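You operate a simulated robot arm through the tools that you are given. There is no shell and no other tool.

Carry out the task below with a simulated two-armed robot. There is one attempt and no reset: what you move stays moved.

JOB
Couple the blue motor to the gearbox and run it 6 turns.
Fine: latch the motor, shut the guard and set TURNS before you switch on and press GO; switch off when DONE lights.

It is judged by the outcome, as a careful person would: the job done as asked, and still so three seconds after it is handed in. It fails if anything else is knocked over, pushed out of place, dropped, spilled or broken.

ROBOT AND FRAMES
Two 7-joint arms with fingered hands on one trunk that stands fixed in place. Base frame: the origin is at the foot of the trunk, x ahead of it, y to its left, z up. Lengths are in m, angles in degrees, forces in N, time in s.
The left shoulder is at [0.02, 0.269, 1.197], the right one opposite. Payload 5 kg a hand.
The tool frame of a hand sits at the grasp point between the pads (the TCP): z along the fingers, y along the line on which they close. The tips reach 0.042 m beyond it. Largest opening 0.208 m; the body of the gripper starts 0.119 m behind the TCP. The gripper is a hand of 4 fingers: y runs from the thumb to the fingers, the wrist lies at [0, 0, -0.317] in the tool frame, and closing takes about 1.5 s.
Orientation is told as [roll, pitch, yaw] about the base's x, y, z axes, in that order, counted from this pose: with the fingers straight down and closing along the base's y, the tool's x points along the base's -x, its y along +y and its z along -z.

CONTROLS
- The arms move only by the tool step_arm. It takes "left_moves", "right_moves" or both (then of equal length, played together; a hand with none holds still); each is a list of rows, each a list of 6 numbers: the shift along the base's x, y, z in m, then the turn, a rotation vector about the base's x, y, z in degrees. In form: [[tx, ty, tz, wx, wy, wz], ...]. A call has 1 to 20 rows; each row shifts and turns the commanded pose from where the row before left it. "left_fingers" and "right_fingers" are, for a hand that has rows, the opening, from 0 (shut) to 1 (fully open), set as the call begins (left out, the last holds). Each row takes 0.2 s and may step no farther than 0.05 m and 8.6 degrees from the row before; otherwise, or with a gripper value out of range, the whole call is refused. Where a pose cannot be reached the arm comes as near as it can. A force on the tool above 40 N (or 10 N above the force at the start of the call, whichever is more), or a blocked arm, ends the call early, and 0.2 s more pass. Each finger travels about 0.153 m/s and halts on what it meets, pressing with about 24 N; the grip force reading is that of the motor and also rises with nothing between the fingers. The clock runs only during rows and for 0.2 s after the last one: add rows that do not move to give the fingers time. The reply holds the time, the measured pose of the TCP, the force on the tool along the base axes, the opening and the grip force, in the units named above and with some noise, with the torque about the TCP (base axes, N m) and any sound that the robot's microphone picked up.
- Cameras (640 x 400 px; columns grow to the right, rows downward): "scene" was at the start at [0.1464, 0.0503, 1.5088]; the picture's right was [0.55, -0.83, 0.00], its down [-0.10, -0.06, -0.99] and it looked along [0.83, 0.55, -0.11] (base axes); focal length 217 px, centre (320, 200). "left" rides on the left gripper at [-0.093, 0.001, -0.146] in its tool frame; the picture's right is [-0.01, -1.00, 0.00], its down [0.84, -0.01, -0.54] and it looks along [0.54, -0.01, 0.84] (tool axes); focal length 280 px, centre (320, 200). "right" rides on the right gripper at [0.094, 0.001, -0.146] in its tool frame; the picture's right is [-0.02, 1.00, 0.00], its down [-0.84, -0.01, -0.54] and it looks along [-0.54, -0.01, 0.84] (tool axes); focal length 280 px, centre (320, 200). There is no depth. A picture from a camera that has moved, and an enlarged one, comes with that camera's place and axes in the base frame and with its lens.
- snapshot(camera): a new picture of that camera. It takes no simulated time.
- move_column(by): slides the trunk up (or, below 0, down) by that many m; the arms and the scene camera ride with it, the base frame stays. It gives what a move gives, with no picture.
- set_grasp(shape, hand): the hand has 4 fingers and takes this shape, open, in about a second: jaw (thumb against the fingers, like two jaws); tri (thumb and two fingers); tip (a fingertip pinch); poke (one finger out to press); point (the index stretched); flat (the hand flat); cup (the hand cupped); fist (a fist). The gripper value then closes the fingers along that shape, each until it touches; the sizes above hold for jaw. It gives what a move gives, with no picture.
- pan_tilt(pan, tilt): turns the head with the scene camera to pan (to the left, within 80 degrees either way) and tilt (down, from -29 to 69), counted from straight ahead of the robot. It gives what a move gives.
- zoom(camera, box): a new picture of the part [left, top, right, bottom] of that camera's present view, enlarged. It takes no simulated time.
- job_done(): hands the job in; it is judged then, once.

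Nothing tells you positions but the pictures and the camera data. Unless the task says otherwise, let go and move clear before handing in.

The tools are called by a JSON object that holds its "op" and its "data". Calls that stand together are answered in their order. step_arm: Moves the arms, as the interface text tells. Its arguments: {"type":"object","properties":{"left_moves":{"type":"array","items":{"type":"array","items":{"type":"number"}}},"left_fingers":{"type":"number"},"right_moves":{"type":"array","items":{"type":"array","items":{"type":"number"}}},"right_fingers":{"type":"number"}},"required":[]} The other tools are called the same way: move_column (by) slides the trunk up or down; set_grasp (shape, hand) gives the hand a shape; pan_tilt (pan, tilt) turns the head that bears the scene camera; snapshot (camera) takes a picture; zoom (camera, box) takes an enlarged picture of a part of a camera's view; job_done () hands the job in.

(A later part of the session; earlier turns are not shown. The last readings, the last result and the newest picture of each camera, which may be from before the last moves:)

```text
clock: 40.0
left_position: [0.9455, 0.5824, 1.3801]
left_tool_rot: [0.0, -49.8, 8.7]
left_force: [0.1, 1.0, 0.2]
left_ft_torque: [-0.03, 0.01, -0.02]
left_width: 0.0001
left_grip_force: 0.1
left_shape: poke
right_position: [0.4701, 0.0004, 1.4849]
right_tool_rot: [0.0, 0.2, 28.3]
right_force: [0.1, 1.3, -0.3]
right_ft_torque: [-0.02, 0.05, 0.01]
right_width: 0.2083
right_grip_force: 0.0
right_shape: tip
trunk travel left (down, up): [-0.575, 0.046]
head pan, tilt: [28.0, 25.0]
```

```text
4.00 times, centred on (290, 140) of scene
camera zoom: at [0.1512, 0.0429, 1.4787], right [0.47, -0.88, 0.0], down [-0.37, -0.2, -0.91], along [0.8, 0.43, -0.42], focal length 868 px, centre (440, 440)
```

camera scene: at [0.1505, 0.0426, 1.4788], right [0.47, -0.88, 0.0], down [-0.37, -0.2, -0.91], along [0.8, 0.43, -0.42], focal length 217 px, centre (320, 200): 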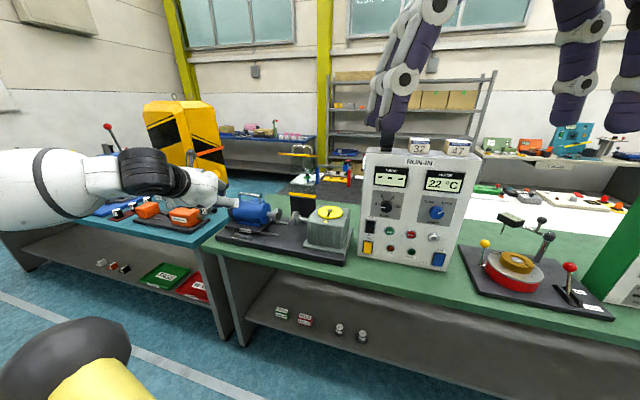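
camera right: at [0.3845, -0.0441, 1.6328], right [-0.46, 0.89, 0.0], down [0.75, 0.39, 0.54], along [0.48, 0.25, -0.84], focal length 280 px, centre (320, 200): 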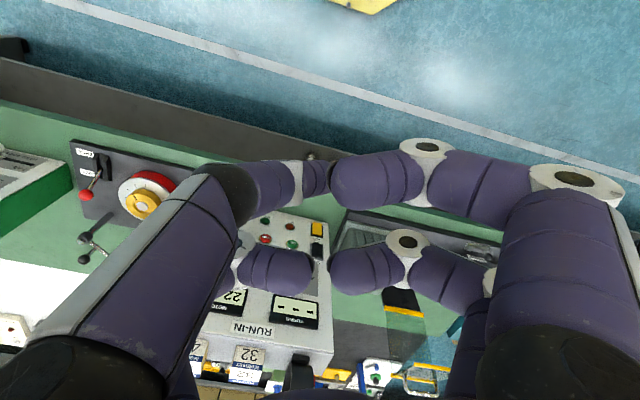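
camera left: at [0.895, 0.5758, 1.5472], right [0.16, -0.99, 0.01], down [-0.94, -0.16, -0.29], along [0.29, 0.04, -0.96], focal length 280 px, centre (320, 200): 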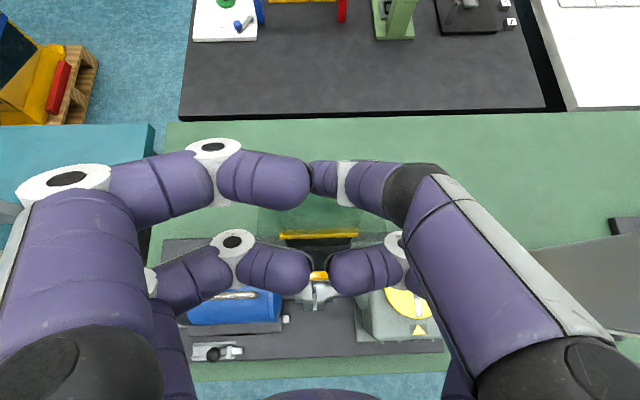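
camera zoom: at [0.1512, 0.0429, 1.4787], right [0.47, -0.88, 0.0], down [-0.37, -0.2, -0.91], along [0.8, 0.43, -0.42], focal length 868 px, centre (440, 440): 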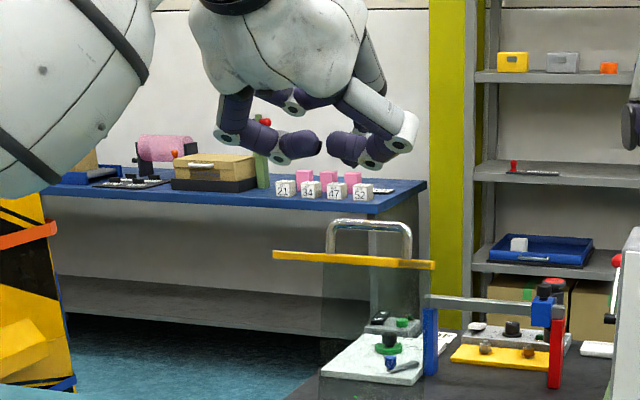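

{"op": "zoom", "data": {"camera": "scene", "box": [265, 85, 325, 160]}}

{"op": "zoom", "data": {"camera": "left", "box": [200, 120, 440, 320]}}

```text
5.33 times, centred on (295, 122) of scene
camera zoom: at [0.1512, 0.0429, 1.4787], right [0.47, -0.88, 0.0], down [-0.37, -0.2, -0.91], along [0.8, 0.43, -0.42], focal length 1158 px, centre (453, 613)
```

zoom: 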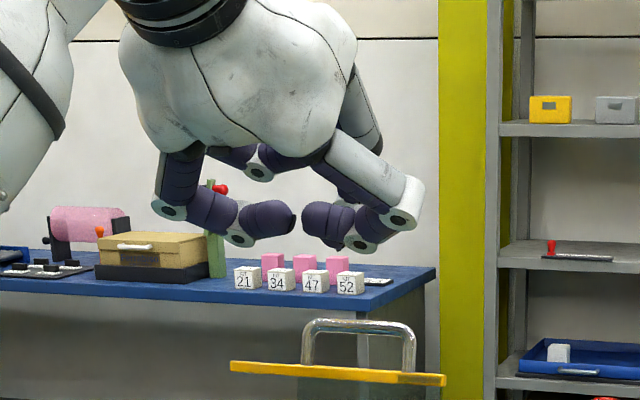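

```text
2.00 times, centred on (320, 220) of left
camera zoom: at [0.895, 0.5758, 1.5472], right [0.16, -0.99, 0.01], down [-0.94, -0.16, -0.29], along [0.29, 0.04, -0.96], focal length 561 px, centre (320, 160)
```

zoom: 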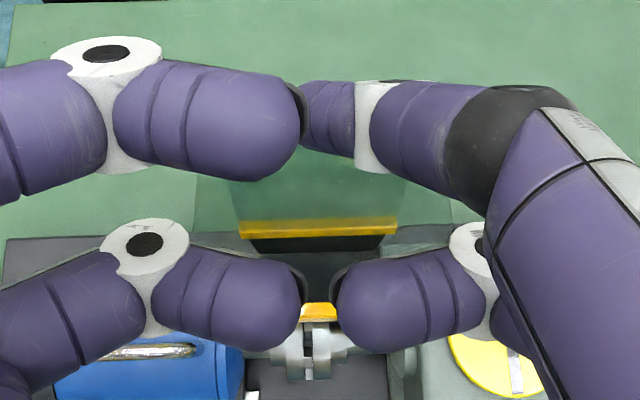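

The poke tip lies on the tool axis, hidden behind the curled fingers. I advance it over the handle bar, keeping a few centimetres of clearance.

{"op": "step_arm", "data": {"left_moves": [[0.018, 0.003, -0.012, 0, 0, 0], [0.018, 0.003, -0.012, 0, 0, 0], [0.016, 0.003, -0.016, 0, 0, 0], [0.014, 0.002, -0.016, 0, 0, 0], [0.01, 0, -0.01, 0, 0, 0]]}}

{"op": "snapshot", "data": {"camera": "left"}}

{"op": "zoom", "data": {"camera": "scene", "box": [265, 85, 325, 160]}}

{"op": "snapshot", "data": {"camera": "right"}}

```text
clock: 41.2
left_position: [1.023, 0.5949, 1.3143]
left_tool_rot: [-0.1, -49.8, 8.5]
left_force: [0.2, 0.5, -0.1]
left_ft_torque: [-0.01, -0.02, -0.02]
left_width: 0.0
left_grip_force: 0.1
left_shape: poke
right_position: [0.47, 0.0002, 1.484]
right_tool_rot: [0.0, 0.1, 28.2]
right_force: [1.0, -0.2, -0.3]
right_ft_torque: [0.01, 0.09, 0.0]
right_width: 0.208
right_grip_force: 0.2
right_shape: tip
trunk travel left (down, up): [-0.575, 0.046]
head pan, tilt: [28.0, 25.0]
```

```text
taken
camera left: at [0.973, 0.5887, 1.4815], right [0.16, -0.99, 0.01], down [-0.94, -0.16, -0.3], along [0.29, 0.04, -0.96], focal length 280 px, centre (320, 200)
```

left: 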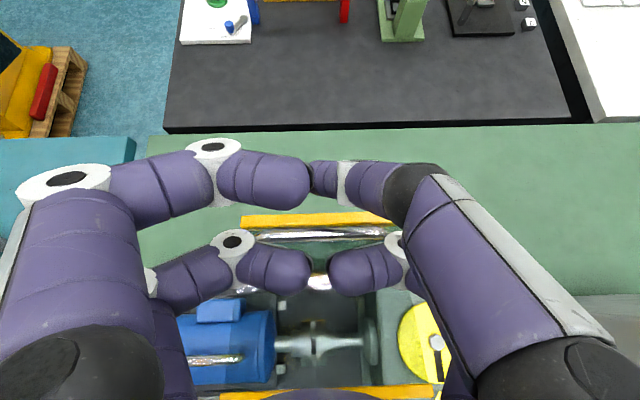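

```text
5.33 times, centred on (295, 122) of scene
camera zoom: at [0.1512, 0.0427, 1.4788], right [0.47, -0.88, 0.0], down [-0.37, -0.2, -0.91], along [0.8, 0.43, -0.42], focal length 1158 px, centre (453, 613)
```

zoom: 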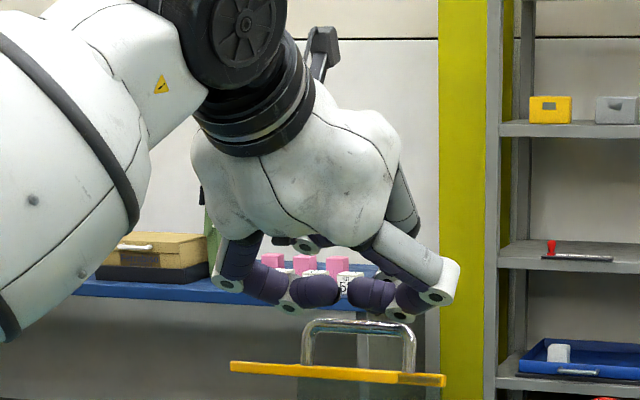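

```text
taken
camera right: at [0.3871, -0.0437, 1.6308], right [-0.46, 0.89, 0.0], down [0.75, 0.39, 0.54], along [0.48, 0.25, -0.84], focal length 280 px, centre (320, 200)
```

right: 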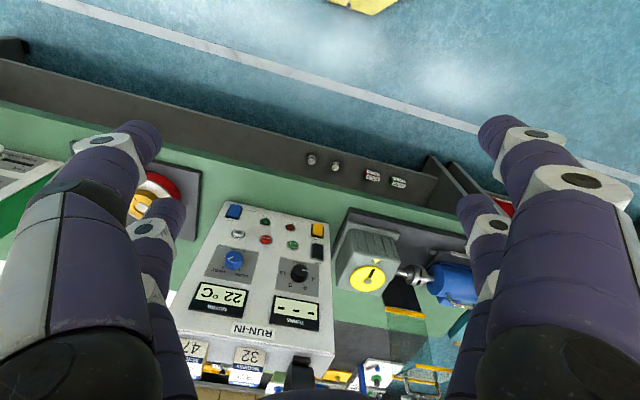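

The finger is above and beyond the handle bar. I lower it a little and begin to draw the bar toward the robot.

{"op": "step_arm", "data": {"left_moves": [[0, 0, -0.008, 0, 0, 0], [0, 0, -0.007, 0, 0, 0], [-0.006, -0.001, 0, 0, 0, 0], [-0.006, -0.001, 0, 0, 0, 0], [-0.006, -0.001, 0, 0, 0, 0], [-0.006, -0.001, 0, 0, 0, 0]]}}

{"op": "snapshot", "data": {"camera": "left"}}

{"op": "zoom", "data": {"camera": "scene", "box": [255, 95, 345, 185]}}

```text
clock: 42.6
left_position: [0.9987, 0.5903, 1.3006]
left_tool_rot: [0.0, -49.8, 8.7]
left_force: [2.3, 0.7, 0.2]
left_ft_torque: [0.0, -0.06, 0.02]
left_width: 0.0
left_grip_force: 0.0
left_shape: poke
right_position: [0.469, -0.0009, 1.4859]
right_tool_rot: [0.0, 0.2, 28.2]
right_force: [-0.6, -0.4, 0.4]
right_ft_torque: [0.02, -0.01, -0.03]
right_width: 0.2081
right_grip_force: 0.0
right_shape: tip
trunk travel left (down, up): [-0.575, 0.046]
head pan, tilt: [28.0, 25.0]
```

```text
taken
camera left: at [0.9475, 0.5837, 1.4678], right [0.16, -0.99, 0.01], down [-0.94, -0.16, -0.3], along [0.29, 0.04, -0.96], focal length 280 px, centre (320, 200)
```

left: 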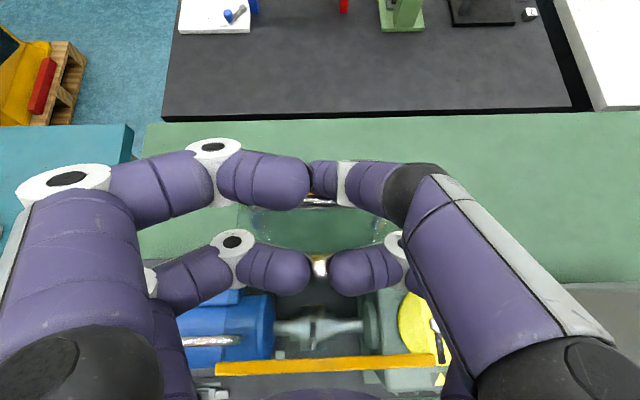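

```text
4.44 times, centred on (300, 140) of scene
camera zoom: at [0.1507, 0.0427, 1.4788], right [0.47, -0.88, 0.0], down [-0.37, -0.2, -0.91], along [0.8, 0.43, -0.42], focal length 965 px, centre (409, 467)
```

zoom: 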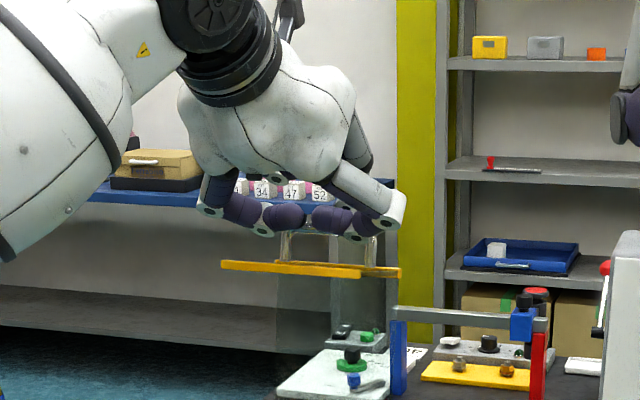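

The guard is following the finger with about 2 N. I keep drawing it forward along its arc.

{"op": "step_arm", "data": {"left_moves": [[-0.012, -0.0018, 0.0003, 0, 0, 0], [-0.012, -0.0018, 0.0, 0, 0, 0], [-0.012, -0.0018, -0.001, 0, 0, 0], [-0.012, -0.0018, -0.0012, 0, 0, 0]]}}

{"op": "snapshot", "data": {"camera": "left"}}

{"op": "zoom", "data": {"camera": "scene", "box": [255, 95, 345, 185]}}

```text
clock: 43.6
left_position: [0.9502, 0.5845, 1.2974]
left_tool_rot: [0.0, -49.8, 8.6]
left_force: [-0.2, 0.0, 0.3]
left_ft_torque: [-0.01, 0.03, 0.02]
left_width: 0.0002
left_grip_force: 0.0
left_shape: poke
right_position: [0.4692, 0.0002, 1.4853]
right_tool_rot: [0.0, 0.1, 28.3]
right_force: [0.2, 0.6, 0.3]
right_ft_torque: [0.0, -0.03, -0.02]
right_width: 0.2084
right_grip_force: 0.0
right_shape: tip
trunk travel left (down, up): [-0.575, 0.046]
head pan, tilt: [28.0, 25.0]
```

```text
taken
camera left: at [0.8986, 0.5778, 1.4651], right [0.16, -0.99, 0.01], down [-0.94, -0.16, -0.3], along [0.29, 0.04, -0.96], focal length 280 px, centre (320, 200)
```

left: 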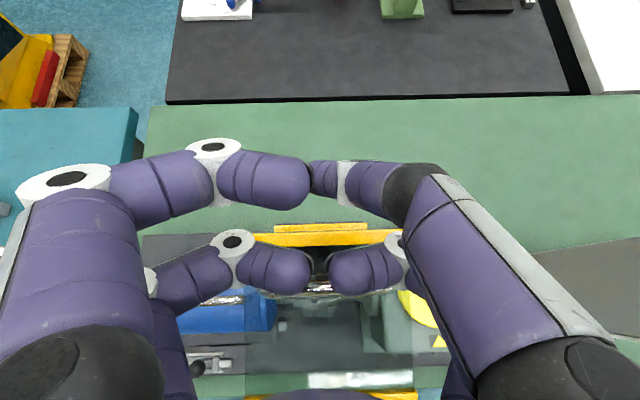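

```text
4.44 times, centred on (300, 140) of scene
camera zoom: at [0.1505, 0.0429, 1.4788], right [0.47, -0.88, 0.0], down [-0.37, -0.2, -0.91], along [0.8, 0.43, -0.42], focal length 965 px, centre (409, 467)
```

zoom: 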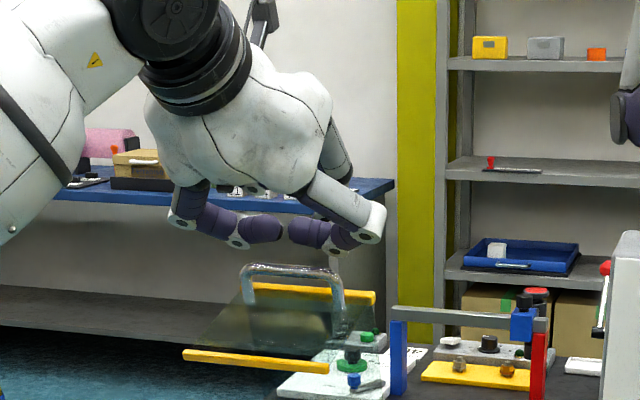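

The guard has moved ahead of the finger. I pause to see whether it rests or is sinking by itself.

{"op": "step_arm", "data": {"left_moves": [[0, 0, 0.0, 0, 0, 0]]}}

{"op": "zoom", "data": {"camera": "scene", "box": [235, 115, 345, 235]}}

```text
clock: 44.0
left_position: [0.9497, 0.5834, 1.2984]
left_tool_rot: [0.0, -49.8, 8.7]
left_force: [-0.1, -0.1, -1.2]
left_ft_torque: [-0.03, 0.0, -0.04]
left_width: 0.0
left_grip_force: 0.0
left_shape: poke
right_position: [0.4696, -0.0, 1.4855]
right_tool_rot: [0.0, 0.1, 28.3]
right_force: [0.5, -0.1, 0.2]
right_ft_torque: [-0.01, -0.05, 0.01]
right_width: 0.208
right_grip_force: 0.1
right_shape: tip
trunk travel left (down, up): [-0.575, 0.046]
head pan, tilt: [28.0, 25.0]
```

```text
3.33 times, centred on (290, 175) of scene
camera zoom: at [0.1506, 0.0428, 1.4788], right [0.47, -0.88, 0.0], down [-0.37, -0.2, -0.91], along [0.8, 0.43, -0.42], focal length 724 px, centre (420, 283)
```

zoom: 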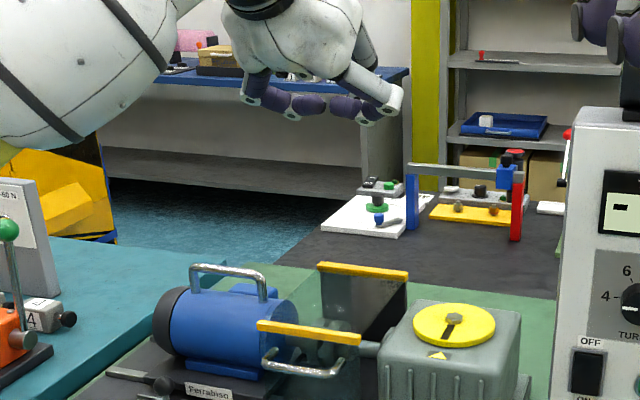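

The guard has come down on its own. I check that it is fully closed and that nothing else moved.

{"op": "step_arm", "data": {"left_moves": [[0, 0, 0.01, 0, 0, 0], [0, 0, 0.01, 0, 0, 0], [-0.02, 0, 0.01, 0, 0, 0], [-0.02, 0, 0.01, 0, 0, 0]]}}

{"op": "snapshot", "data": {"camera": "scene"}}

{"op": "zoom", "data": {"camera": "scene", "box": [205, 155, 355, 265]}}

{"op": "snapshot", "data": {"camera": "left"}}

```text
clock: 45.0
left_position: [0.9086, 0.5834, 1.34]
left_tool_rot: [0.1, -49.8, 8.7]
left_force: [-0.2, -0.6, -0.4]
left_ft_torque: [0.04, 0.01, 0.09]
left_width: 0.0003
left_grip_force: 0.1
left_shape: poke
right_position: [0.4693, 0.0003, 1.4847]
right_tool_rot: [0.0, 0.1, 28.1]
right_force: [-0.3, -0.3, 0.2]
right_ft_torque: [-0.03, -0.01, 0.04]
right_width: 0.2081
right_grip_force: 0.1
right_shape: tip
trunk travel left (down, up): [-0.575, 0.046]
head pan, tilt: [28.0, 25.0]
```

```text
taken
camera scene: at [0.1508, 0.0425, 1.4788], right [0.47, -0.88, 0.0], down [-0.37, -0.2, -0.91], along [0.8, 0.43, -0.42], focal length 217 px, centre (320, 200)
```

scene: 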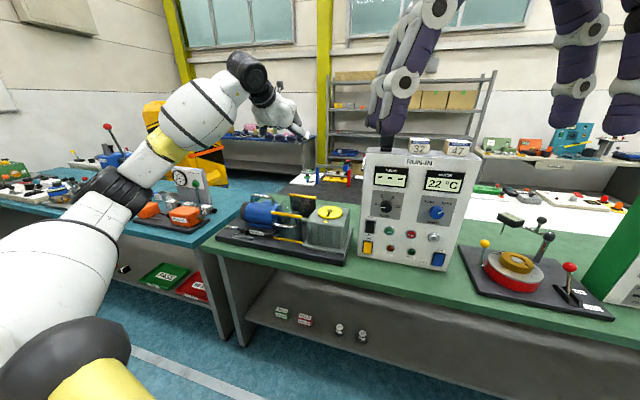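

```text
3.64 times, centred on (280, 210) of scene
camera zoom: at [0.1508, 0.0425, 1.4788], right [0.47, -0.88, 0.0], down [-0.37, -0.2, -0.91], along [0.8, 0.43, -0.42], focal length 789 px, centre (466, 164)
```

zoom: 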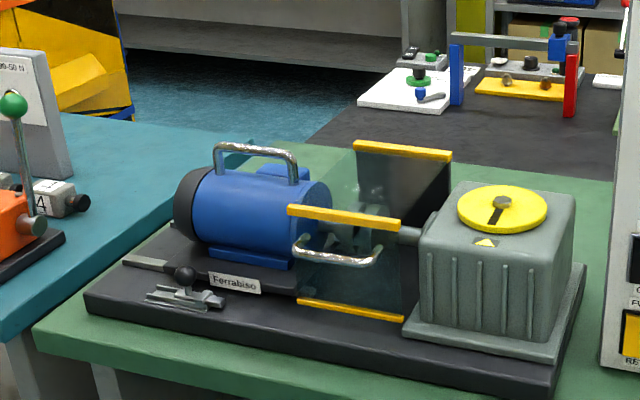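

```text
taken
camera left: at [0.8592, 0.5771, 1.5061], right [0.16, -0.99, 0.01], down [-0.94, -0.16, -0.29], along [0.29, 0.04, -0.96], focal length 280 px, centre (320, 200)
```

left: 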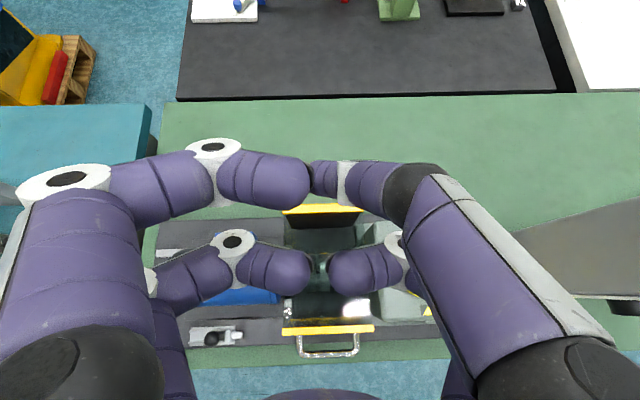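

The guard is shut over the coupling. Now the panel: I take enlarged pictures from both cameras to place the controls.

{"op": "zoom", "data": {"camera": "scene", "box": [350, 130, 480, 280]}}

{"op": "zoom", "data": {"camera": "right", "box": [180, 190, 350, 350]}}

```text
2.67 times, centred on (415, 205) of scene
camera zoom: at [0.1508, 0.0425, 1.4788], right [0.47, -0.88, 0.0], down [-0.37, -0.2, -0.91], along [0.8, 0.43, -0.42], focal length 579 px, centre (67, 187)
```

zoom: 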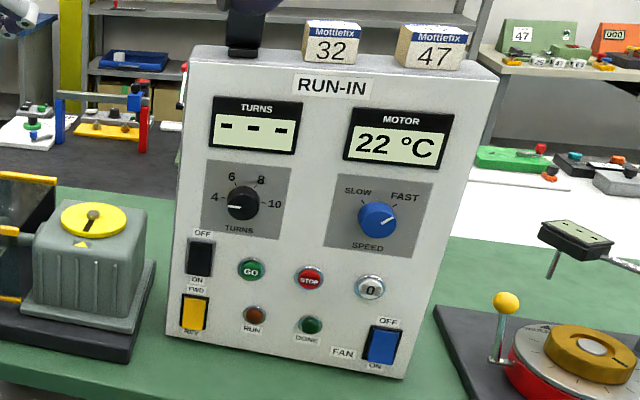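

```text
2.50 times, centred on (265, 270) of right
camera zoom: at [0.3866, -0.0441, 1.631], right [-0.46, 0.89, 0.0], down [0.75, 0.39, 0.54], along [0.48, 0.25, -0.84], focal length 701 px, centre (458, 25)
```

zoom: 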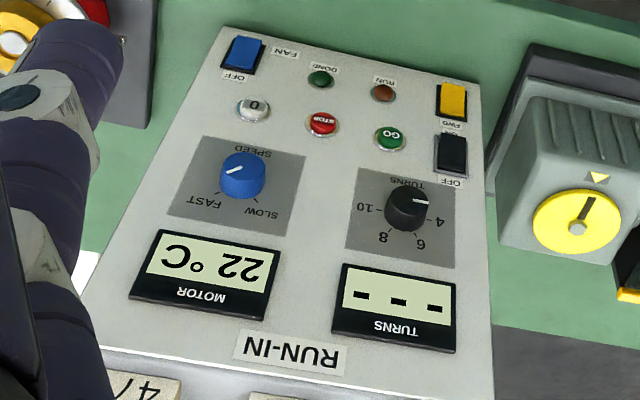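

I take the TURNS knob at about (0.92, 0.168, 1.107), GO at (0.928, 0.144, 1.0) and the ON/OFF rocker at (0.917, 0.22, 1.002), the panel facing the robot at about 8.5° yaw. I retract the left hand, and bring the right hand forward with the fingers horizontal.

{"op": "set_grasp", "data": {"hand": "right", "shape": "jaw"}}

{"op": "step_arm", "data": {"left_moves": [[-0.025, 0.008, 0.0, 0, 0, 0], [-0.025, 0.008, 0.0, 0, 0, 0], [-0.025, 0.008, 0.0, 0, 0, 0], [-0.025, 0.008, 0.0, 0, 0, 0], [-0.025, 0.008, 0.0, 0, 0, 0], [-0.025, 0.008, 0.0, 0, 0, 0], [-0.025, 0.008, 0.0, 0, 0, 0], [-0.025, 0.008, 0.0, 0, 0, 0]]}}

{"op": "step_arm", "data": {"right_moves": [[0.012, 0.008, -0.02, 0, 0, -6.5], [0.012, 0.008, -0.02, 0, 0, -6.5], [0.012, 0.008, -0.02, 0, 0, -6.5], [0.012, 0.008, -0.025, 1.0, -6.6, 0], [0.012, 0.008, -0.025, 1.0, -6.6, 0], [0.012, 0.008, -0.025, 1.0, -6.6, 0], [0.012, 0.008, -0.025, 1.0, -6.6, 0], [0.012, 0.008, -0.025, 1.0, -6.6, 0]], "right_fingers": 0.6}}

{"op": "snapshot", "data": {"camera": "scene"}}

```text
clock: 45.9
left_position: [0.9086, 0.5843, 1.3392]
left_tool_rot: [0.0, -49.8, 8.7]
left_force: [0.6, -1.5, 0.2]
left_ft_torque: [-0.02, -0.04, -0.03]
left_width: 0.0
left_grip_force: 0.0
left_shape: poke
right_position: [0.4683, 0.0003, 1.484]
right_tool_rot: [0.1, 0.1, 28.2]
right_force: [0.5, -0.5, 0.7]
right_ft_torque: [0.02, 0.0, 0.01]
right_width: 0.208
right_grip_force: 0.0
right_shape: jaw
trunk travel left (down, up): [-0.575, 0.046]
head pan, tilt: [28.0, 25.0]
```

```text
clock: 47.7
left_position: [0.7106, 0.647, 1.3395]
left_tool_rot: [0.0, -49.9, 8.7]
left_force: [0.1, -0.8, -0.4]
left_ft_torque: [0.01, -0.01, 0.02]
left_width: 0.0
left_grip_force: 0.1
left_shape: poke
right_position: [0.468, 0.0001, 1.4864]
right_tool_rot: [-0.1, 0.0, 28.3]
right_force: [-0.4, 0.0, 0.9]
right_ft_torque: [-0.04, -0.12, 0.0]
right_width: 0.2081
right_grip_force: 0.0
right_shape: jaw
trunk travel left (down, up): [-0.575, 0.046]
head pan, tilt: [28.0, 25.0]
```

```text
clock: 49.5
left_position: [0.7109, 0.6463, 1.3387]
left_tool_rot: [0.0, -49.9, 8.7]
left_force: [1.5, 1.1, 0.9]
left_ft_torque: [0.0, 0.03, -0.02]
left_width: 0.0
left_grip_force: 0.0
left_shape: poke
right_position: [0.5651, 0.0647, 1.3003]
right_tool_rot: [0.1, -33.5, 8.7]
right_force: [1.2, -0.4, 0.8]
right_ft_torque: [-0.01, 0.05, -0.01]
right_width: 0.1252
right_grip_force: 0.0
right_shape: jaw
trunk travel left (down, up): [-0.575, 0.046]
head pan, tilt: [28.0, 25.0]
```

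```text
taken
camera scene: at [0.1504, 0.0428, 1.4789], right [0.47, -0.88, 0.0], down [-0.37, -0.2, -0.91], along [0.8, 0.43, -0.42], focal length 217 px, centre (320, 200)
```

scene: 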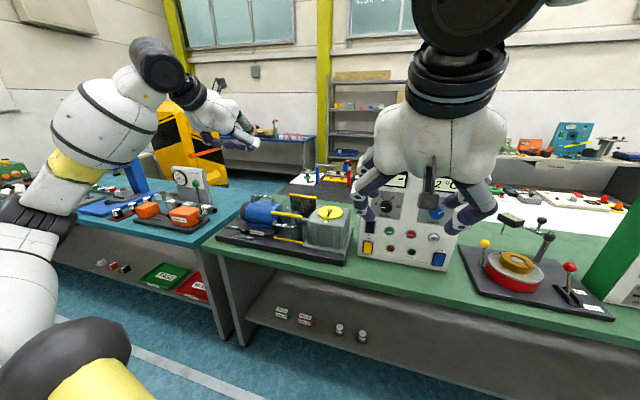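

{"op": "step_arm", "data": {"right_moves": [[0.02, 0.0094, -0.0241, 1.07, -6.98, 0], [0.02, 0.0094, -0.0241, 1.07, -6.98, 0], [0.02, 0.0094, -0.0241, 1.07, -6.98, 0], [0.02, 0.0094, -0.0241, 1.07, -6.98, 0], [0.02, 0.0094, -0.0241, 1.07, -6.98, 0], [0.02, 0.0094, -0.0241, 1.07, -6.98, 0], [0.02, 0.0094, -0.0241, 1.07, -6.98, 0], [0.02, 0.0094, -0.0241, 1.07, -6.98, 0]]}}

{"op": "snapshot", "data": {"camera": "scene"}}

{"op": "snapshot", "data": {"camera": "right"}}

```text
clock: 51.5
left_position: [0.7112, 0.6457, 1.3397]
left_tool_rot: [0.1, -49.9, 8.6]
left_force: [0.9, -1.1, 0.7]
left_ft_torque: [0.08, 0.12, 0.1]
left_width: 0.0001
left_grip_force: 0.1
left_shape: poke
right_position: [0.7597, 0.1053, 1.3226]
right_tool_rot: [9.9, -57.0, 0.4]
right_force: [0.3, -1.0, 0.1]
right_ft_torque: [0.08, -0.07, 0.09]
right_width: 0.1248
right_grip_force: 0.2
right_shape: jaw
right hand out of reach, approached as far as the arm can: row 2, 3, 4, 5, 6, 7, 8
trunk travel left (down, up): [-0.575, 0.046]
head pan, tilt: [28.0, 25.0]
stopped in row 8 (right hand): the arm was blocked; the commanded pose is now the measured one
```

```text
taken
camera scene: at [0.1508, 0.0412, 1.479], right [0.47, -0.88, 0.0], down [-0.37, -0.2, -0.91], along [0.8, 0.43, -0.42], focal length 217 px, centre (320, 200)
```

scene: 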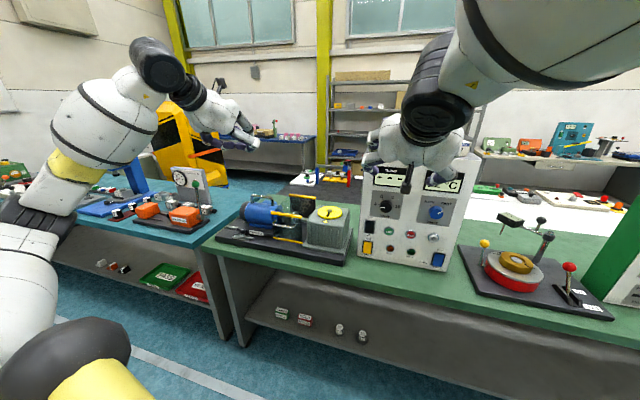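

```text
taken
camera right: at [0.5886, 0.0798, 1.3224], right [-0.15, 0.98, 0.11], down [0.01, -0.11, 0.99], along [0.99, 0.15, 0.0], focal length 280 px, centre (320, 200)
```

right: 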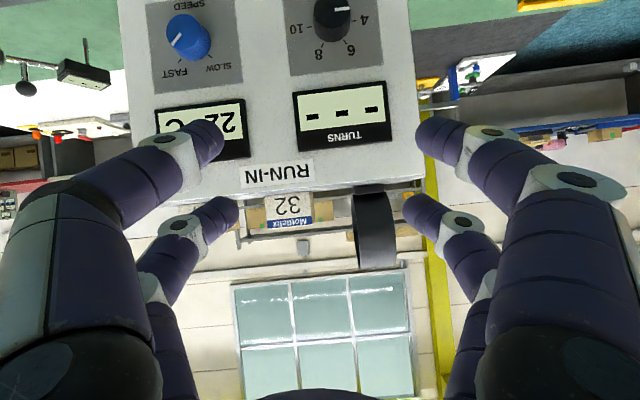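

The right arm cannot bring its fingers level there, so I withdraw it to the right and use the left hand, whose wrist allowed that posture, for the panel.

{"op": "step_arm", "data": {"right_moves": [[-0.03, -0.015, 0.005, 0, 4, 0], [-0.03, -0.02, 0.005, 0, 4, 0], [-0.03, -0.025, 0.005, 0, 4, 0], [-0.03, -0.025, 0.01, 0, 4, 0], [-0.03, -0.025, 0.01, 0, 4, 0], [-0.03, -0.025, 0.01, 0, 4, 0], [-0.03, -0.025, 0.02, 0, 4, 0], [-0.03, -0.025, 0.02, 0, 4, 0], [-0.03, -0.025, 0.02, 0, 4, 0], [-0.02, -0.025, 0.02, 0, 4, 0]]}}

{"op": "snapshot", "data": {"camera": "scene"}}

```text
clock: 53.7
left_position: [0.7117, 0.6441, 1.3386]
left_tool_rot: [0.0, -49.7, 8.6]
left_force: [1.0, -0.2, 0.5]
left_ft_torque: [0.08, 0.05, 0.07]
left_width: 0.0002
left_grip_force: 0.1
left_shape: poke
right_position: [0.4677, -0.126, 1.4448]
right_tool_rot: [10.0, -17.1, 0.7]
right_force: [-0.4, 0.1, 0.4]
right_ft_torque: [0.11, 0.01, 0.01]
right_width: 0.1249
right_grip_force: 0.0
right_shape: jaw
trunk travel left (down, up): [-0.575, 0.046]
head pan, tilt: [28.0, 25.0]
```

```text
taken
camera scene: at [0.1511, 0.0418, 1.4788], right [0.47, -0.88, 0.0], down [-0.37, -0.2, -0.91], along [0.8, 0.43, -0.42], focal length 217 px, centre (320, 200)
```

scene: 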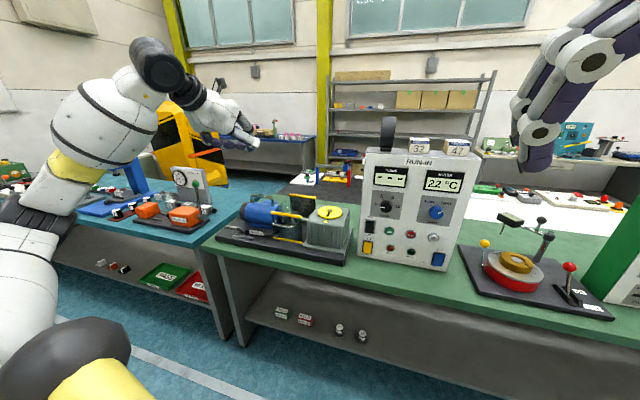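

Now the left hand: jaw shape, fingers levelled, moving across to in front of the panel.

{"op": "set_grasp", "data": {"hand": "left", "shape": "jaw"}}

{"op": "step_arm", "data": {"left_moves": [[0.003, -0.03, 0, 0.75, -4.94, 0], [0.003, -0.03, 0, 0.75, -4.94, 0], [0.003, -0.03, 0, 0.75, -4.94, 0], [0.003, -0.03, 0, 0.75, -4.94, 0], [0.003, -0.03, 0, 0.75, -4.94, 0], [0.003, -0.03, -0.005, 0.75, -4.94, 0], [0.003, -0.03, -0.01, 0.3, -1.98, 0], [0.003, -0.03, -0.01, 0, 0, 0]], "left_fingers": 0.5}}

{"op": "snapshot", "data": {"camera": "scene"}}

```text
clock: 54.6
left_position: [0.7116, 0.6462, 1.3384]
left_tool_rot: [0.0, -49.8, 8.6]
left_force: [0.0, 0.2, -0.5]
left_ft_torque: [0.0, 0.04, 0.01]
left_width: 0.208
left_grip_force: 0.1
left_shape: jaw
right_position: [0.4683, -0.1247, 1.4451]
right_tool_rot: [10.0, -17.2, 0.8]
right_force: [0.0, 0.3, 0.1]
right_ft_torque: [0.01, 0.03, -0.03]
right_width: 0.1249
right_grip_force: 0.0
right_shape: jaw
trunk travel left (down, up): [-0.575, 0.046]
head pan, tilt: [28.0, 25.0]
```

```text
clock: 56.4
left_position: [0.7363, 0.4066, 1.3138]
left_tool_rot: [-0.1, -81.9, 8.7]
left_force: [1.4, 0.2, -0.4]
left_ft_torque: [0.0, 0.05, 0.01]
left_width: 0.1044
left_grip_force: 0.1
left_shape: jaw
right_position: [0.4694, -0.1256, 1.4455]
right_tool_rot: [10.2, -17.0, 0.7]
right_force: [0.3, 0.6, -0.1]
right_ft_torque: [0.08, 0.08, 0.06]
right_width: 0.1249
right_grip_force: 0.0
right_shape: jaw
trunk travel left (down, up): [-0.575, 0.046]
head pan, tilt: [28.0, 25.0]
```

```text
taken
camera scene: at [0.1511, 0.0421, 1.4788], right [0.47, -0.88, 0.0], down [-0.37, -0.2, -0.91], along [0.8, 0.43, -0.42], focal length 217 px, centre (320, 200)
```

scene: 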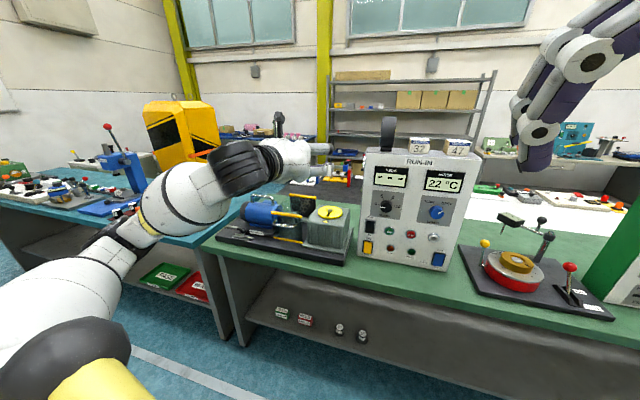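

{"op": "step_arm", "data": {"left_moves": [[0.003, -0.032, -0.024, 0.1, -0.7, 0], [0.003, -0.032, -0.024, 0.1, -0.7, 0], [0.003, -0.032, -0.024, 0.1, -0.7, 0], [0.003, -0.032, -0.024, 0.1, -0.7, 0], [0.003, -0.032, -0.025, 0.1, -0.7, 0], [0.003, -0.032, -0.025, 0.1, -0.7, 0], [0.003, -0.032, -0.025, 0.1, -0.7, 0], [0.003, -0.016, -0.025, 0.1, -0.7, 0]]}}

{"op": "snapshot", "data": {"camera": "scene"}}

{"op": "snapshot", "data": {"camera": "left"}}

```text
clock: 58.2
left_position: [0.7595, 0.1629, 1.1184]
left_tool_rot: [-2.0, -87.6, 10.6]
left_force: [-1.1, -0.5, 1.2]
left_ft_torque: [-0.02, 0.1, 0.02]
left_width: 0.1043
left_grip_force: 0.1
left_shape: jaw
right_position: [0.4666, -0.1256, 1.4465]
right_tool_rot: [10.2, -17.2, 0.6]
right_force: [-0.6, -1.2, 0.7]
right_ft_torque: [0.12, -0.04, 0.01]
right_width: 0.1248
right_grip_force: 0.0
right_shape: jaw
trunk travel left (down, up): [-0.575, 0.046]
head pan, tilt: [28.0, 25.0]
```

```text
taken
camera scene: at [0.1498, 0.0416, 1.4791], right [0.47, -0.88, 0.0], down [-0.37, -0.2, -0.91], along [0.8, 0.43, -0.42], focal length 217 px, centre (320, 200)
```

scene: 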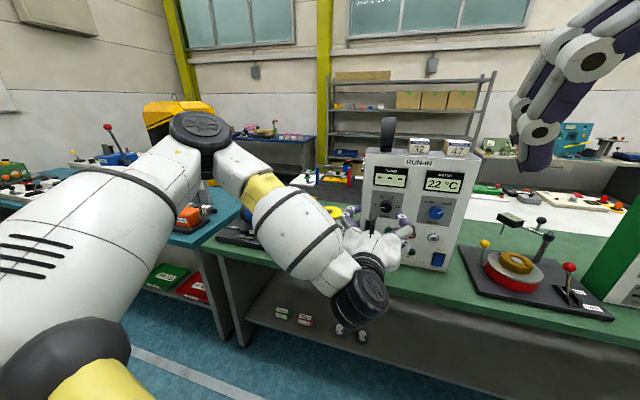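

```text
taken
camera left: at [0.6195, 0.1436, 1.2189], right [0.15, -0.99, 0.02], down [-0.57, -0.1, -0.82], along [0.81, 0.12, -0.57], focal length 280 px, centre (320, 200)
```

left: 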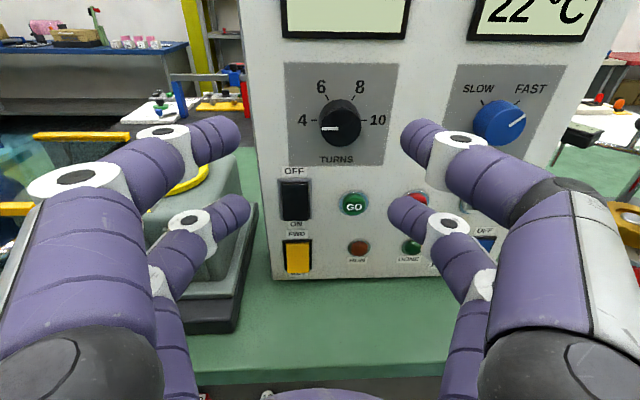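

The left camera now shows the panel clearly, and my estimates project where the controls appear (TURNS is at 4). I roll the hand 30° anticlockwise and move closer to the TURNS knob.

{"op": "step_arm", "data": {"left_moves": [[0.008, -0.001, -0.002, -5.93, -0.89, 0], [0.008, -0.001, -0.002, -5.93, -0.89, 0], [0.008, -0.001, -0.002, -5.93, -0.89, 0], [0.008, -0.001, -0.002, -5.93, -0.89, 0], [0.008, -0.001, -0.002, -5.93, -0.89, 0]]}}

{"op": "snapshot", "data": {"camera": "left"}}

{"op": "zoom", "data": {"camera": "scene", "box": [320, 130, 480, 300]}}

```text
clock: 59.4
left_position: [0.7989, 0.1593, 1.1087]
left_tool_rot: [-85.4, -59.7, 93.3]
left_force: [0.1, -0.2, 0.2]
left_ft_torque: [-0.02, 0.0, 0.07]
left_width: 0.1041
left_grip_force: 0.1
left_shape: jaw
right_position: [0.4666, -0.125, 1.4445]
right_tool_rot: [10.1, -17.1, 0.7]
right_force: [0.0, -0.5, 0.9]
right_ft_torque: [0.01, -0.01, 0.01]
right_width: 0.125
right_grip_force: 0.0
right_shape: jaw
trunk travel left (down, up): [-0.575, 0.046]
head pan, tilt: [28.0, 25.0]
```

```text
taken
camera left: at [0.6519, 0.1898, 1.1952], right [0.13, -0.85, 0.51], down [-0.51, -0.5, -0.7], along [0.85, -0.17, -0.5], focal length 280 px, centre (320, 200)
```

left: 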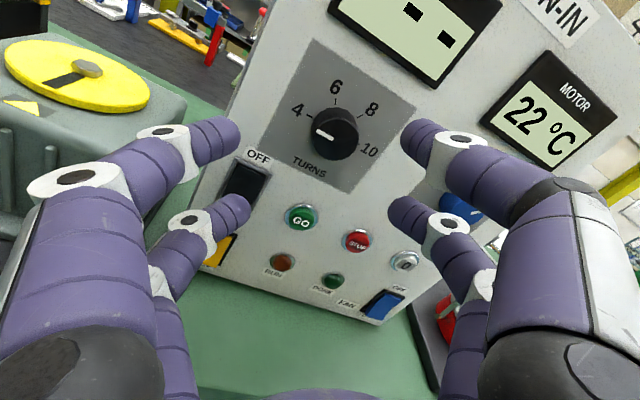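

```text
2.35 times, centred on (400, 215) of scene
camera zoom: at [0.1505, 0.0422, 1.4789], right [0.47, -0.88, 0.0], down [-0.37, -0.2, -0.91], along [0.8, 0.43, -0.42], focal length 511 px, centre (132, 165)
```

zoom: 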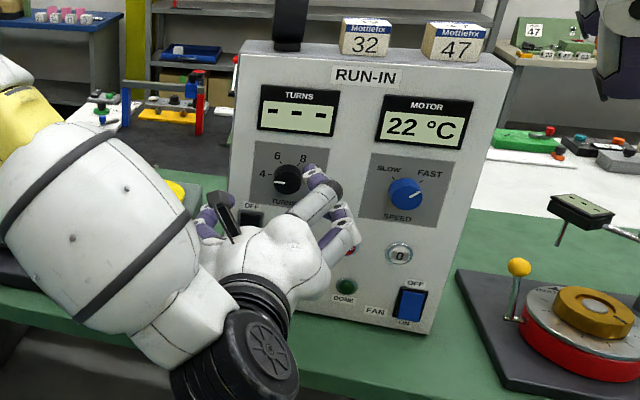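

{"op": "step_arm", "data": {"left_moves": [[0.012, -0.003, 0.002, 0, 0, 0], [0.012, -0.003, 0.002, 0, 0, 0], [0.012, -0.002, 0.001, 0, 0, 0], [0.012, 0.002, 0.0, 0, 0, 0]]}}

{"op": "snapshot", "data": {"camera": "left"}}

{"op": "zoom", "data": {"camera": "left", "box": [200, 60, 460, 220]}}

{"op": "zoom", "data": {"camera": "scene", "box": [360, 160, 450, 250]}}

```text
clock: 60.4
left_position: [0.8475, 0.156, 1.1135]
left_tool_rot: [-85.5, -59.8, 93.4]
left_force: [-0.4, -0.6, 0.1]
left_ft_torque: [-0.01, -0.03, 0.0]
left_width: 0.1043
left_grip_force: 0.0
left_shape: jaw
right_position: [0.4677, -0.1247, 1.446]
right_tool_rot: [10.1, -17.1, 0.9]
right_force: [0.3, -0.2, 0.7]
right_ft_torque: [-0.02, -0.01, 0.05]
right_width: 0.1249
right_grip_force: 0.1
right_shape: jaw
trunk travel left (down, up): [-0.575, 0.046]
head pan, tilt: [28.0, 25.0]
```

```text
taken
camera left: at [0.6996, 0.1852, 1.1994], right [0.13, -0.85, 0.51], down [-0.51, -0.5, -0.7], along [0.85, -0.17, -0.5], focal length 280 px, centre (320, 200)
```

left: 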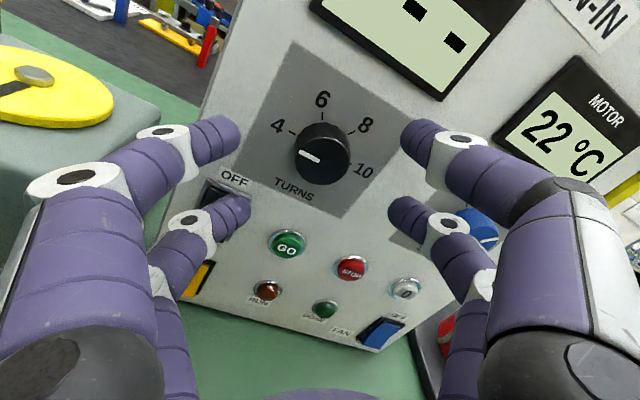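

```text
2.46 times, centred on (330, 140) of left
camera zoom: at [0.6996, 0.1852, 1.1994], right [0.13, -0.85, 0.51], down [-0.51, -0.5, -0.7], along [0.85, -0.17, -0.5], focal length 690 px, centre (295, 348)
```

zoom: 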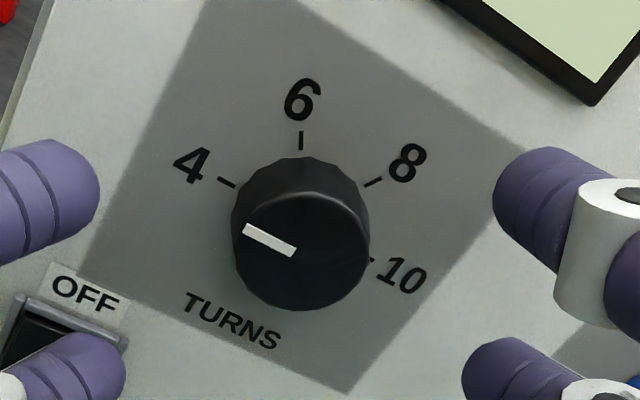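

```text
4.44 times, centred on (405, 205) of scene
camera zoom: at [0.1507, 0.0427, 1.4788], right [0.47, -0.88, 0.0], down [-0.37, -0.2, -0.91], along [0.8, 0.43, -0.42], focal length 965 px, centre (-58, 178)
```

zoom: 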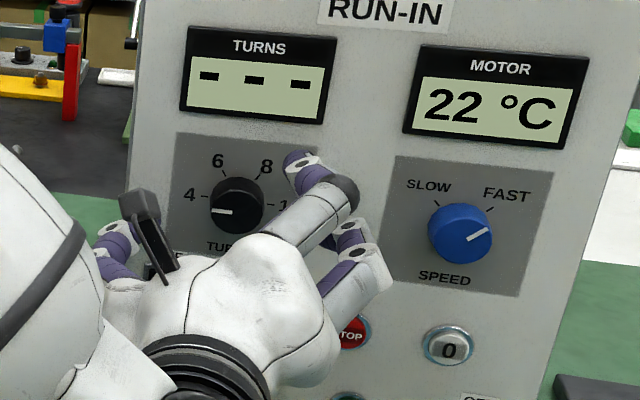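

The knob is centred in front of the hand, its face about 2.5 cm ahead of the fingertips' reach line. I narrow the fingers and advance until they surround the knob.

{"op": "step_arm", "data": {"left_moves": [[0, 0, -0.002, 0, 0, 0], [0, 0, 0, 0, 0, 0], [0.007, 0.001, 0, 0, 0, 0], [0.007, 0.001, 0, 0, 0, 0], [0.006, 0.001, 0, 0, 0, 0], [0.005, 0.0005, 0, 0, 0, 0]], "left_fingers": 0.3}}

{"op": "snapshot", "data": {"camera": "left"}}

{"op": "zoom", "data": {"camera": "left", "box": [200, 60, 460, 220]}}

```text
clock: 61.8
left_position: [0.8694, 0.1583, 1.1113]
left_tool_rot: [-85.4, -59.8, 93.3]
left_force: [-27.4, -0.1, -1.1]
left_ft_torque: [-0.11, -0.15, 1.72]
left_width: 0.064
left_grip_force: 0.0
left_shape: jaw
right_position: [0.4662, -0.1243, 1.4459]
right_tool_rot: [10.2, -17.3, 0.8]
right_force: [-0.1, 0.2, 0.3]
right_ft_torque: [0.0, 0.01, 0.0]
right_width: 0.1249
right_grip_force: 0.2
right_shape: jaw
trunk travel left (down, up): [-0.575, 0.046]
head pan, tilt: [28.0, 25.0]
```

```text
taken
camera left: at [0.7227, 0.1883, 1.1977], right [0.13, -0.85, 0.51], down [-0.51, -0.5, -0.7], along [0.85, -0.17, -0.5], focal length 280 px, centre (320, 200)
```

left: 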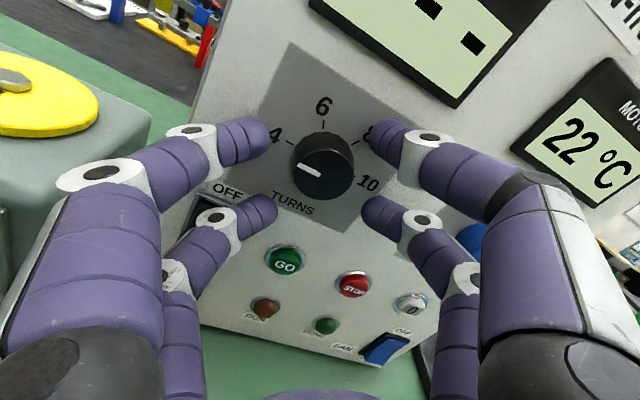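

```text
2.46 times, centred on (330, 140) of left
camera zoom: at [0.7227, 0.1883, 1.1977], right [0.13, -0.85, 0.51], down [-0.51, -0.5, -0.7], along [0.85, -0.17, -0.5], focal length 690 px, centre (295, 348)
```

zoom: 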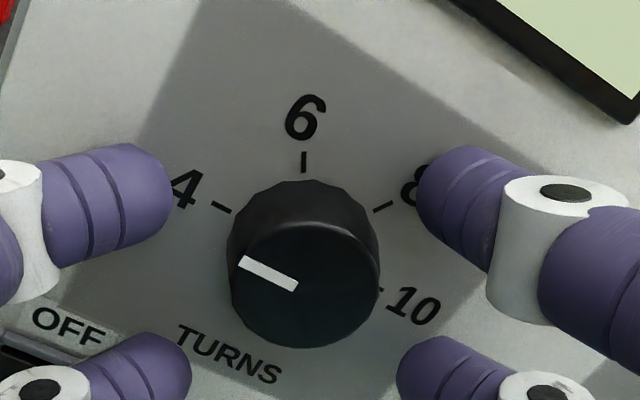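

The fingertips just touched the panel face (27 N), so I back off a few millimetres and then close on the knob.

{"op": "step_arm", "data": {"left_moves": [[-0.006, -0.001, 0, 0, 0, 0], [-0.002, 0, 0, 0, 0, 0]]}}

{"op": "step_arm", "data": {"left_moves": [[0, 0, 0, 0, 0, 0], [0, 0, 0, 0, 0, 0], [0, 0, 0, 0, 0, 0], [0, 0, 0, 0, 0, 0]], "left_fingers": 0.0}}

{"op": "snapshot", "data": {"camera": "left"}}

{"op": "zoom", "data": {"camera": "left", "box": [200, 60, 460, 220]}}

```text
clock: 62.4
left_position: [0.865, 0.1587, 1.1116]
left_tool_rot: [-85.6, -59.8, 93.4]
left_force: [0.5, 0.0, -0.7]
left_ft_torque: [-0.01, 0.03, 0.01]
left_width: 0.0628
left_grip_force: 0.1
left_shape: jaw
right_position: [0.467, -0.1239, 1.447]
right_tool_rot: [10.1, -17.3, 0.7]
right_force: [-0.7, -0.1, -0.4]
right_ft_torque: [-0.01, 0.01, -0.01]
right_width: 0.1251
right_grip_force: 0.0
right_shape: jaw
trunk travel left (down, up): [-0.575, 0.046]
head pan, tilt: [28.0, 25.0]
```

```text
clock: 63.4
left_position: [0.8639, 0.1623, 1.1139]
left_tool_rot: [-85.9, -59.8, 94.0]
left_force: [5.2, 14.3, 20.5]
left_ft_torque: [0.03, -0.63, 0.48]
left_width: 0.0022
left_grip_force: 23.7
left_shape: jaw
right_position: [0.466, -0.1226, 1.4462]
right_tool_rot: [10.0, -17.2, 0.9]
right_force: [0.5, 0.5, 0.0]
right_ft_torque: [-0.01, 0.0, 0.02]
right_width: 0.1251
right_grip_force: 0.0
right_shape: jaw
trunk travel left (down, up): [-0.575, 0.046]
head pan, tilt: [28.0, 25.0]
```

```text
taken
camera left: at [0.7161, 0.1903, 1.1994], right [0.13, -0.85, 0.52], down [-0.5, -0.51, -0.7], along [0.85, -0.17, -0.49], focal length 280 px, centre (320, 200)
```

left: 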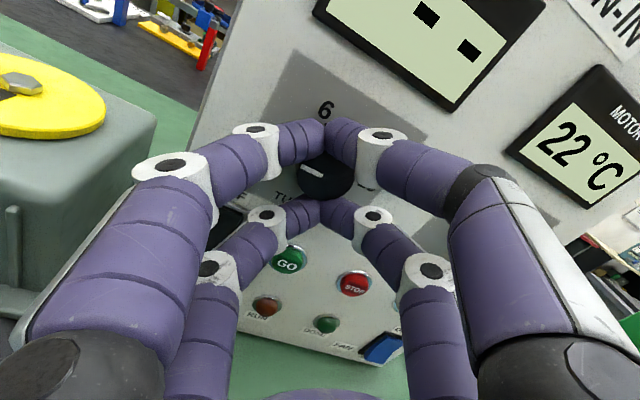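

```text
2.46 times, centred on (330, 140) of left
camera zoom: at [0.7161, 0.1903, 1.1994], right [0.13, -0.85, 0.52], down [-0.5, -0.51, -0.7], along [0.85, -0.17, -0.49], focal length 690 px, centre (295, 348)
```

zoom: 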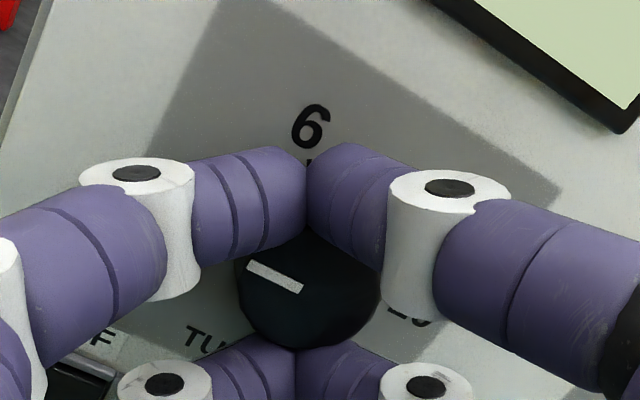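

The knob slipped into the gap between the two finger pairs, so it isn't gripped. I open, shift the hand so the upper finger pair lies on the knob's centre line, and look again.

{"op": "step_arm", "data": {"left_moves": [[0, 0, 0, 0, 0, 0], [0, 0, 0, 0, 0, 0], [0, 0, 0, 0, 0, 0], [0, -0.004, -0.007, 0, 0, 0], [0, -0.004, -0.007, 0, 0, 0], [0, -0.004, -0.007, 0, 0, 0]], "left_fingers": 0.38}}

{"op": "snapshot", "data": {"camera": "left"}}

{"op": "zoom", "data": {"camera": "left", "box": [200, 60, 460, 220]}}

```text
clock: 64.8
left_position: [0.8651, 0.1449, 1.0901]
left_tool_rot: [-85.3, -59.8, 93.4]
left_force: [0.3, -0.6, -0.3]
left_ft_torque: [0.01, 0.01, 0.07]
left_width: 0.0786
left_grip_force: 0.0
left_shape: jaw
right_position: [0.4678, -0.125, 1.446]
right_tool_rot: [10.1, -17.1, 0.7]
right_force: [0.1, 0.1, 0.1]
right_ft_torque: [0.06, -0.02, 0.05]
right_width: 0.1249
right_grip_force: 0.0
right_shape: jaw
trunk travel left (down, up): [-0.575, 0.046]
head pan, tilt: [28.0, 25.0]
```

```text
taken
camera left: at [0.7171, 0.175, 1.1758], right [0.13, -0.85, 0.51], down [-0.51, -0.5, -0.7], along [0.85, -0.17, -0.5], focal length 280 px, centre (320, 200)
```

left: 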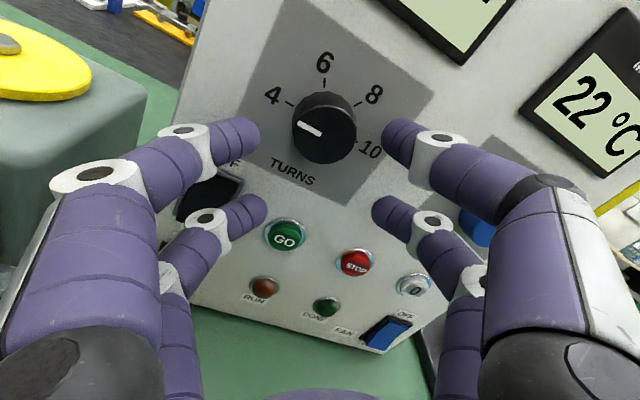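

```text
2.46 times, centred on (330, 140) of left
camera zoom: at [0.7171, 0.175, 1.1758], right [0.13, -0.85, 0.51], down [-0.51, -0.5, -0.7], along [0.85, -0.17, -0.5], focal length 690 px, centre (295, 348)
```

zoom: 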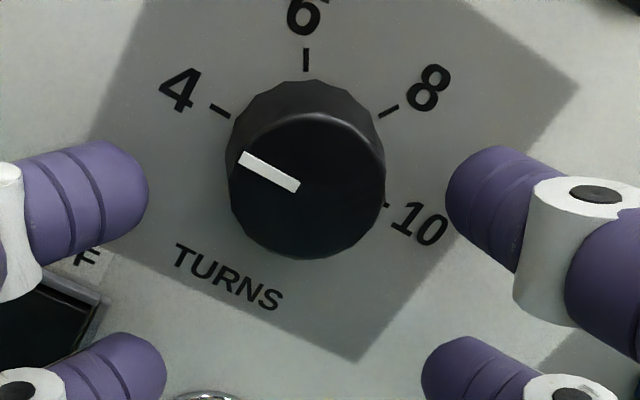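

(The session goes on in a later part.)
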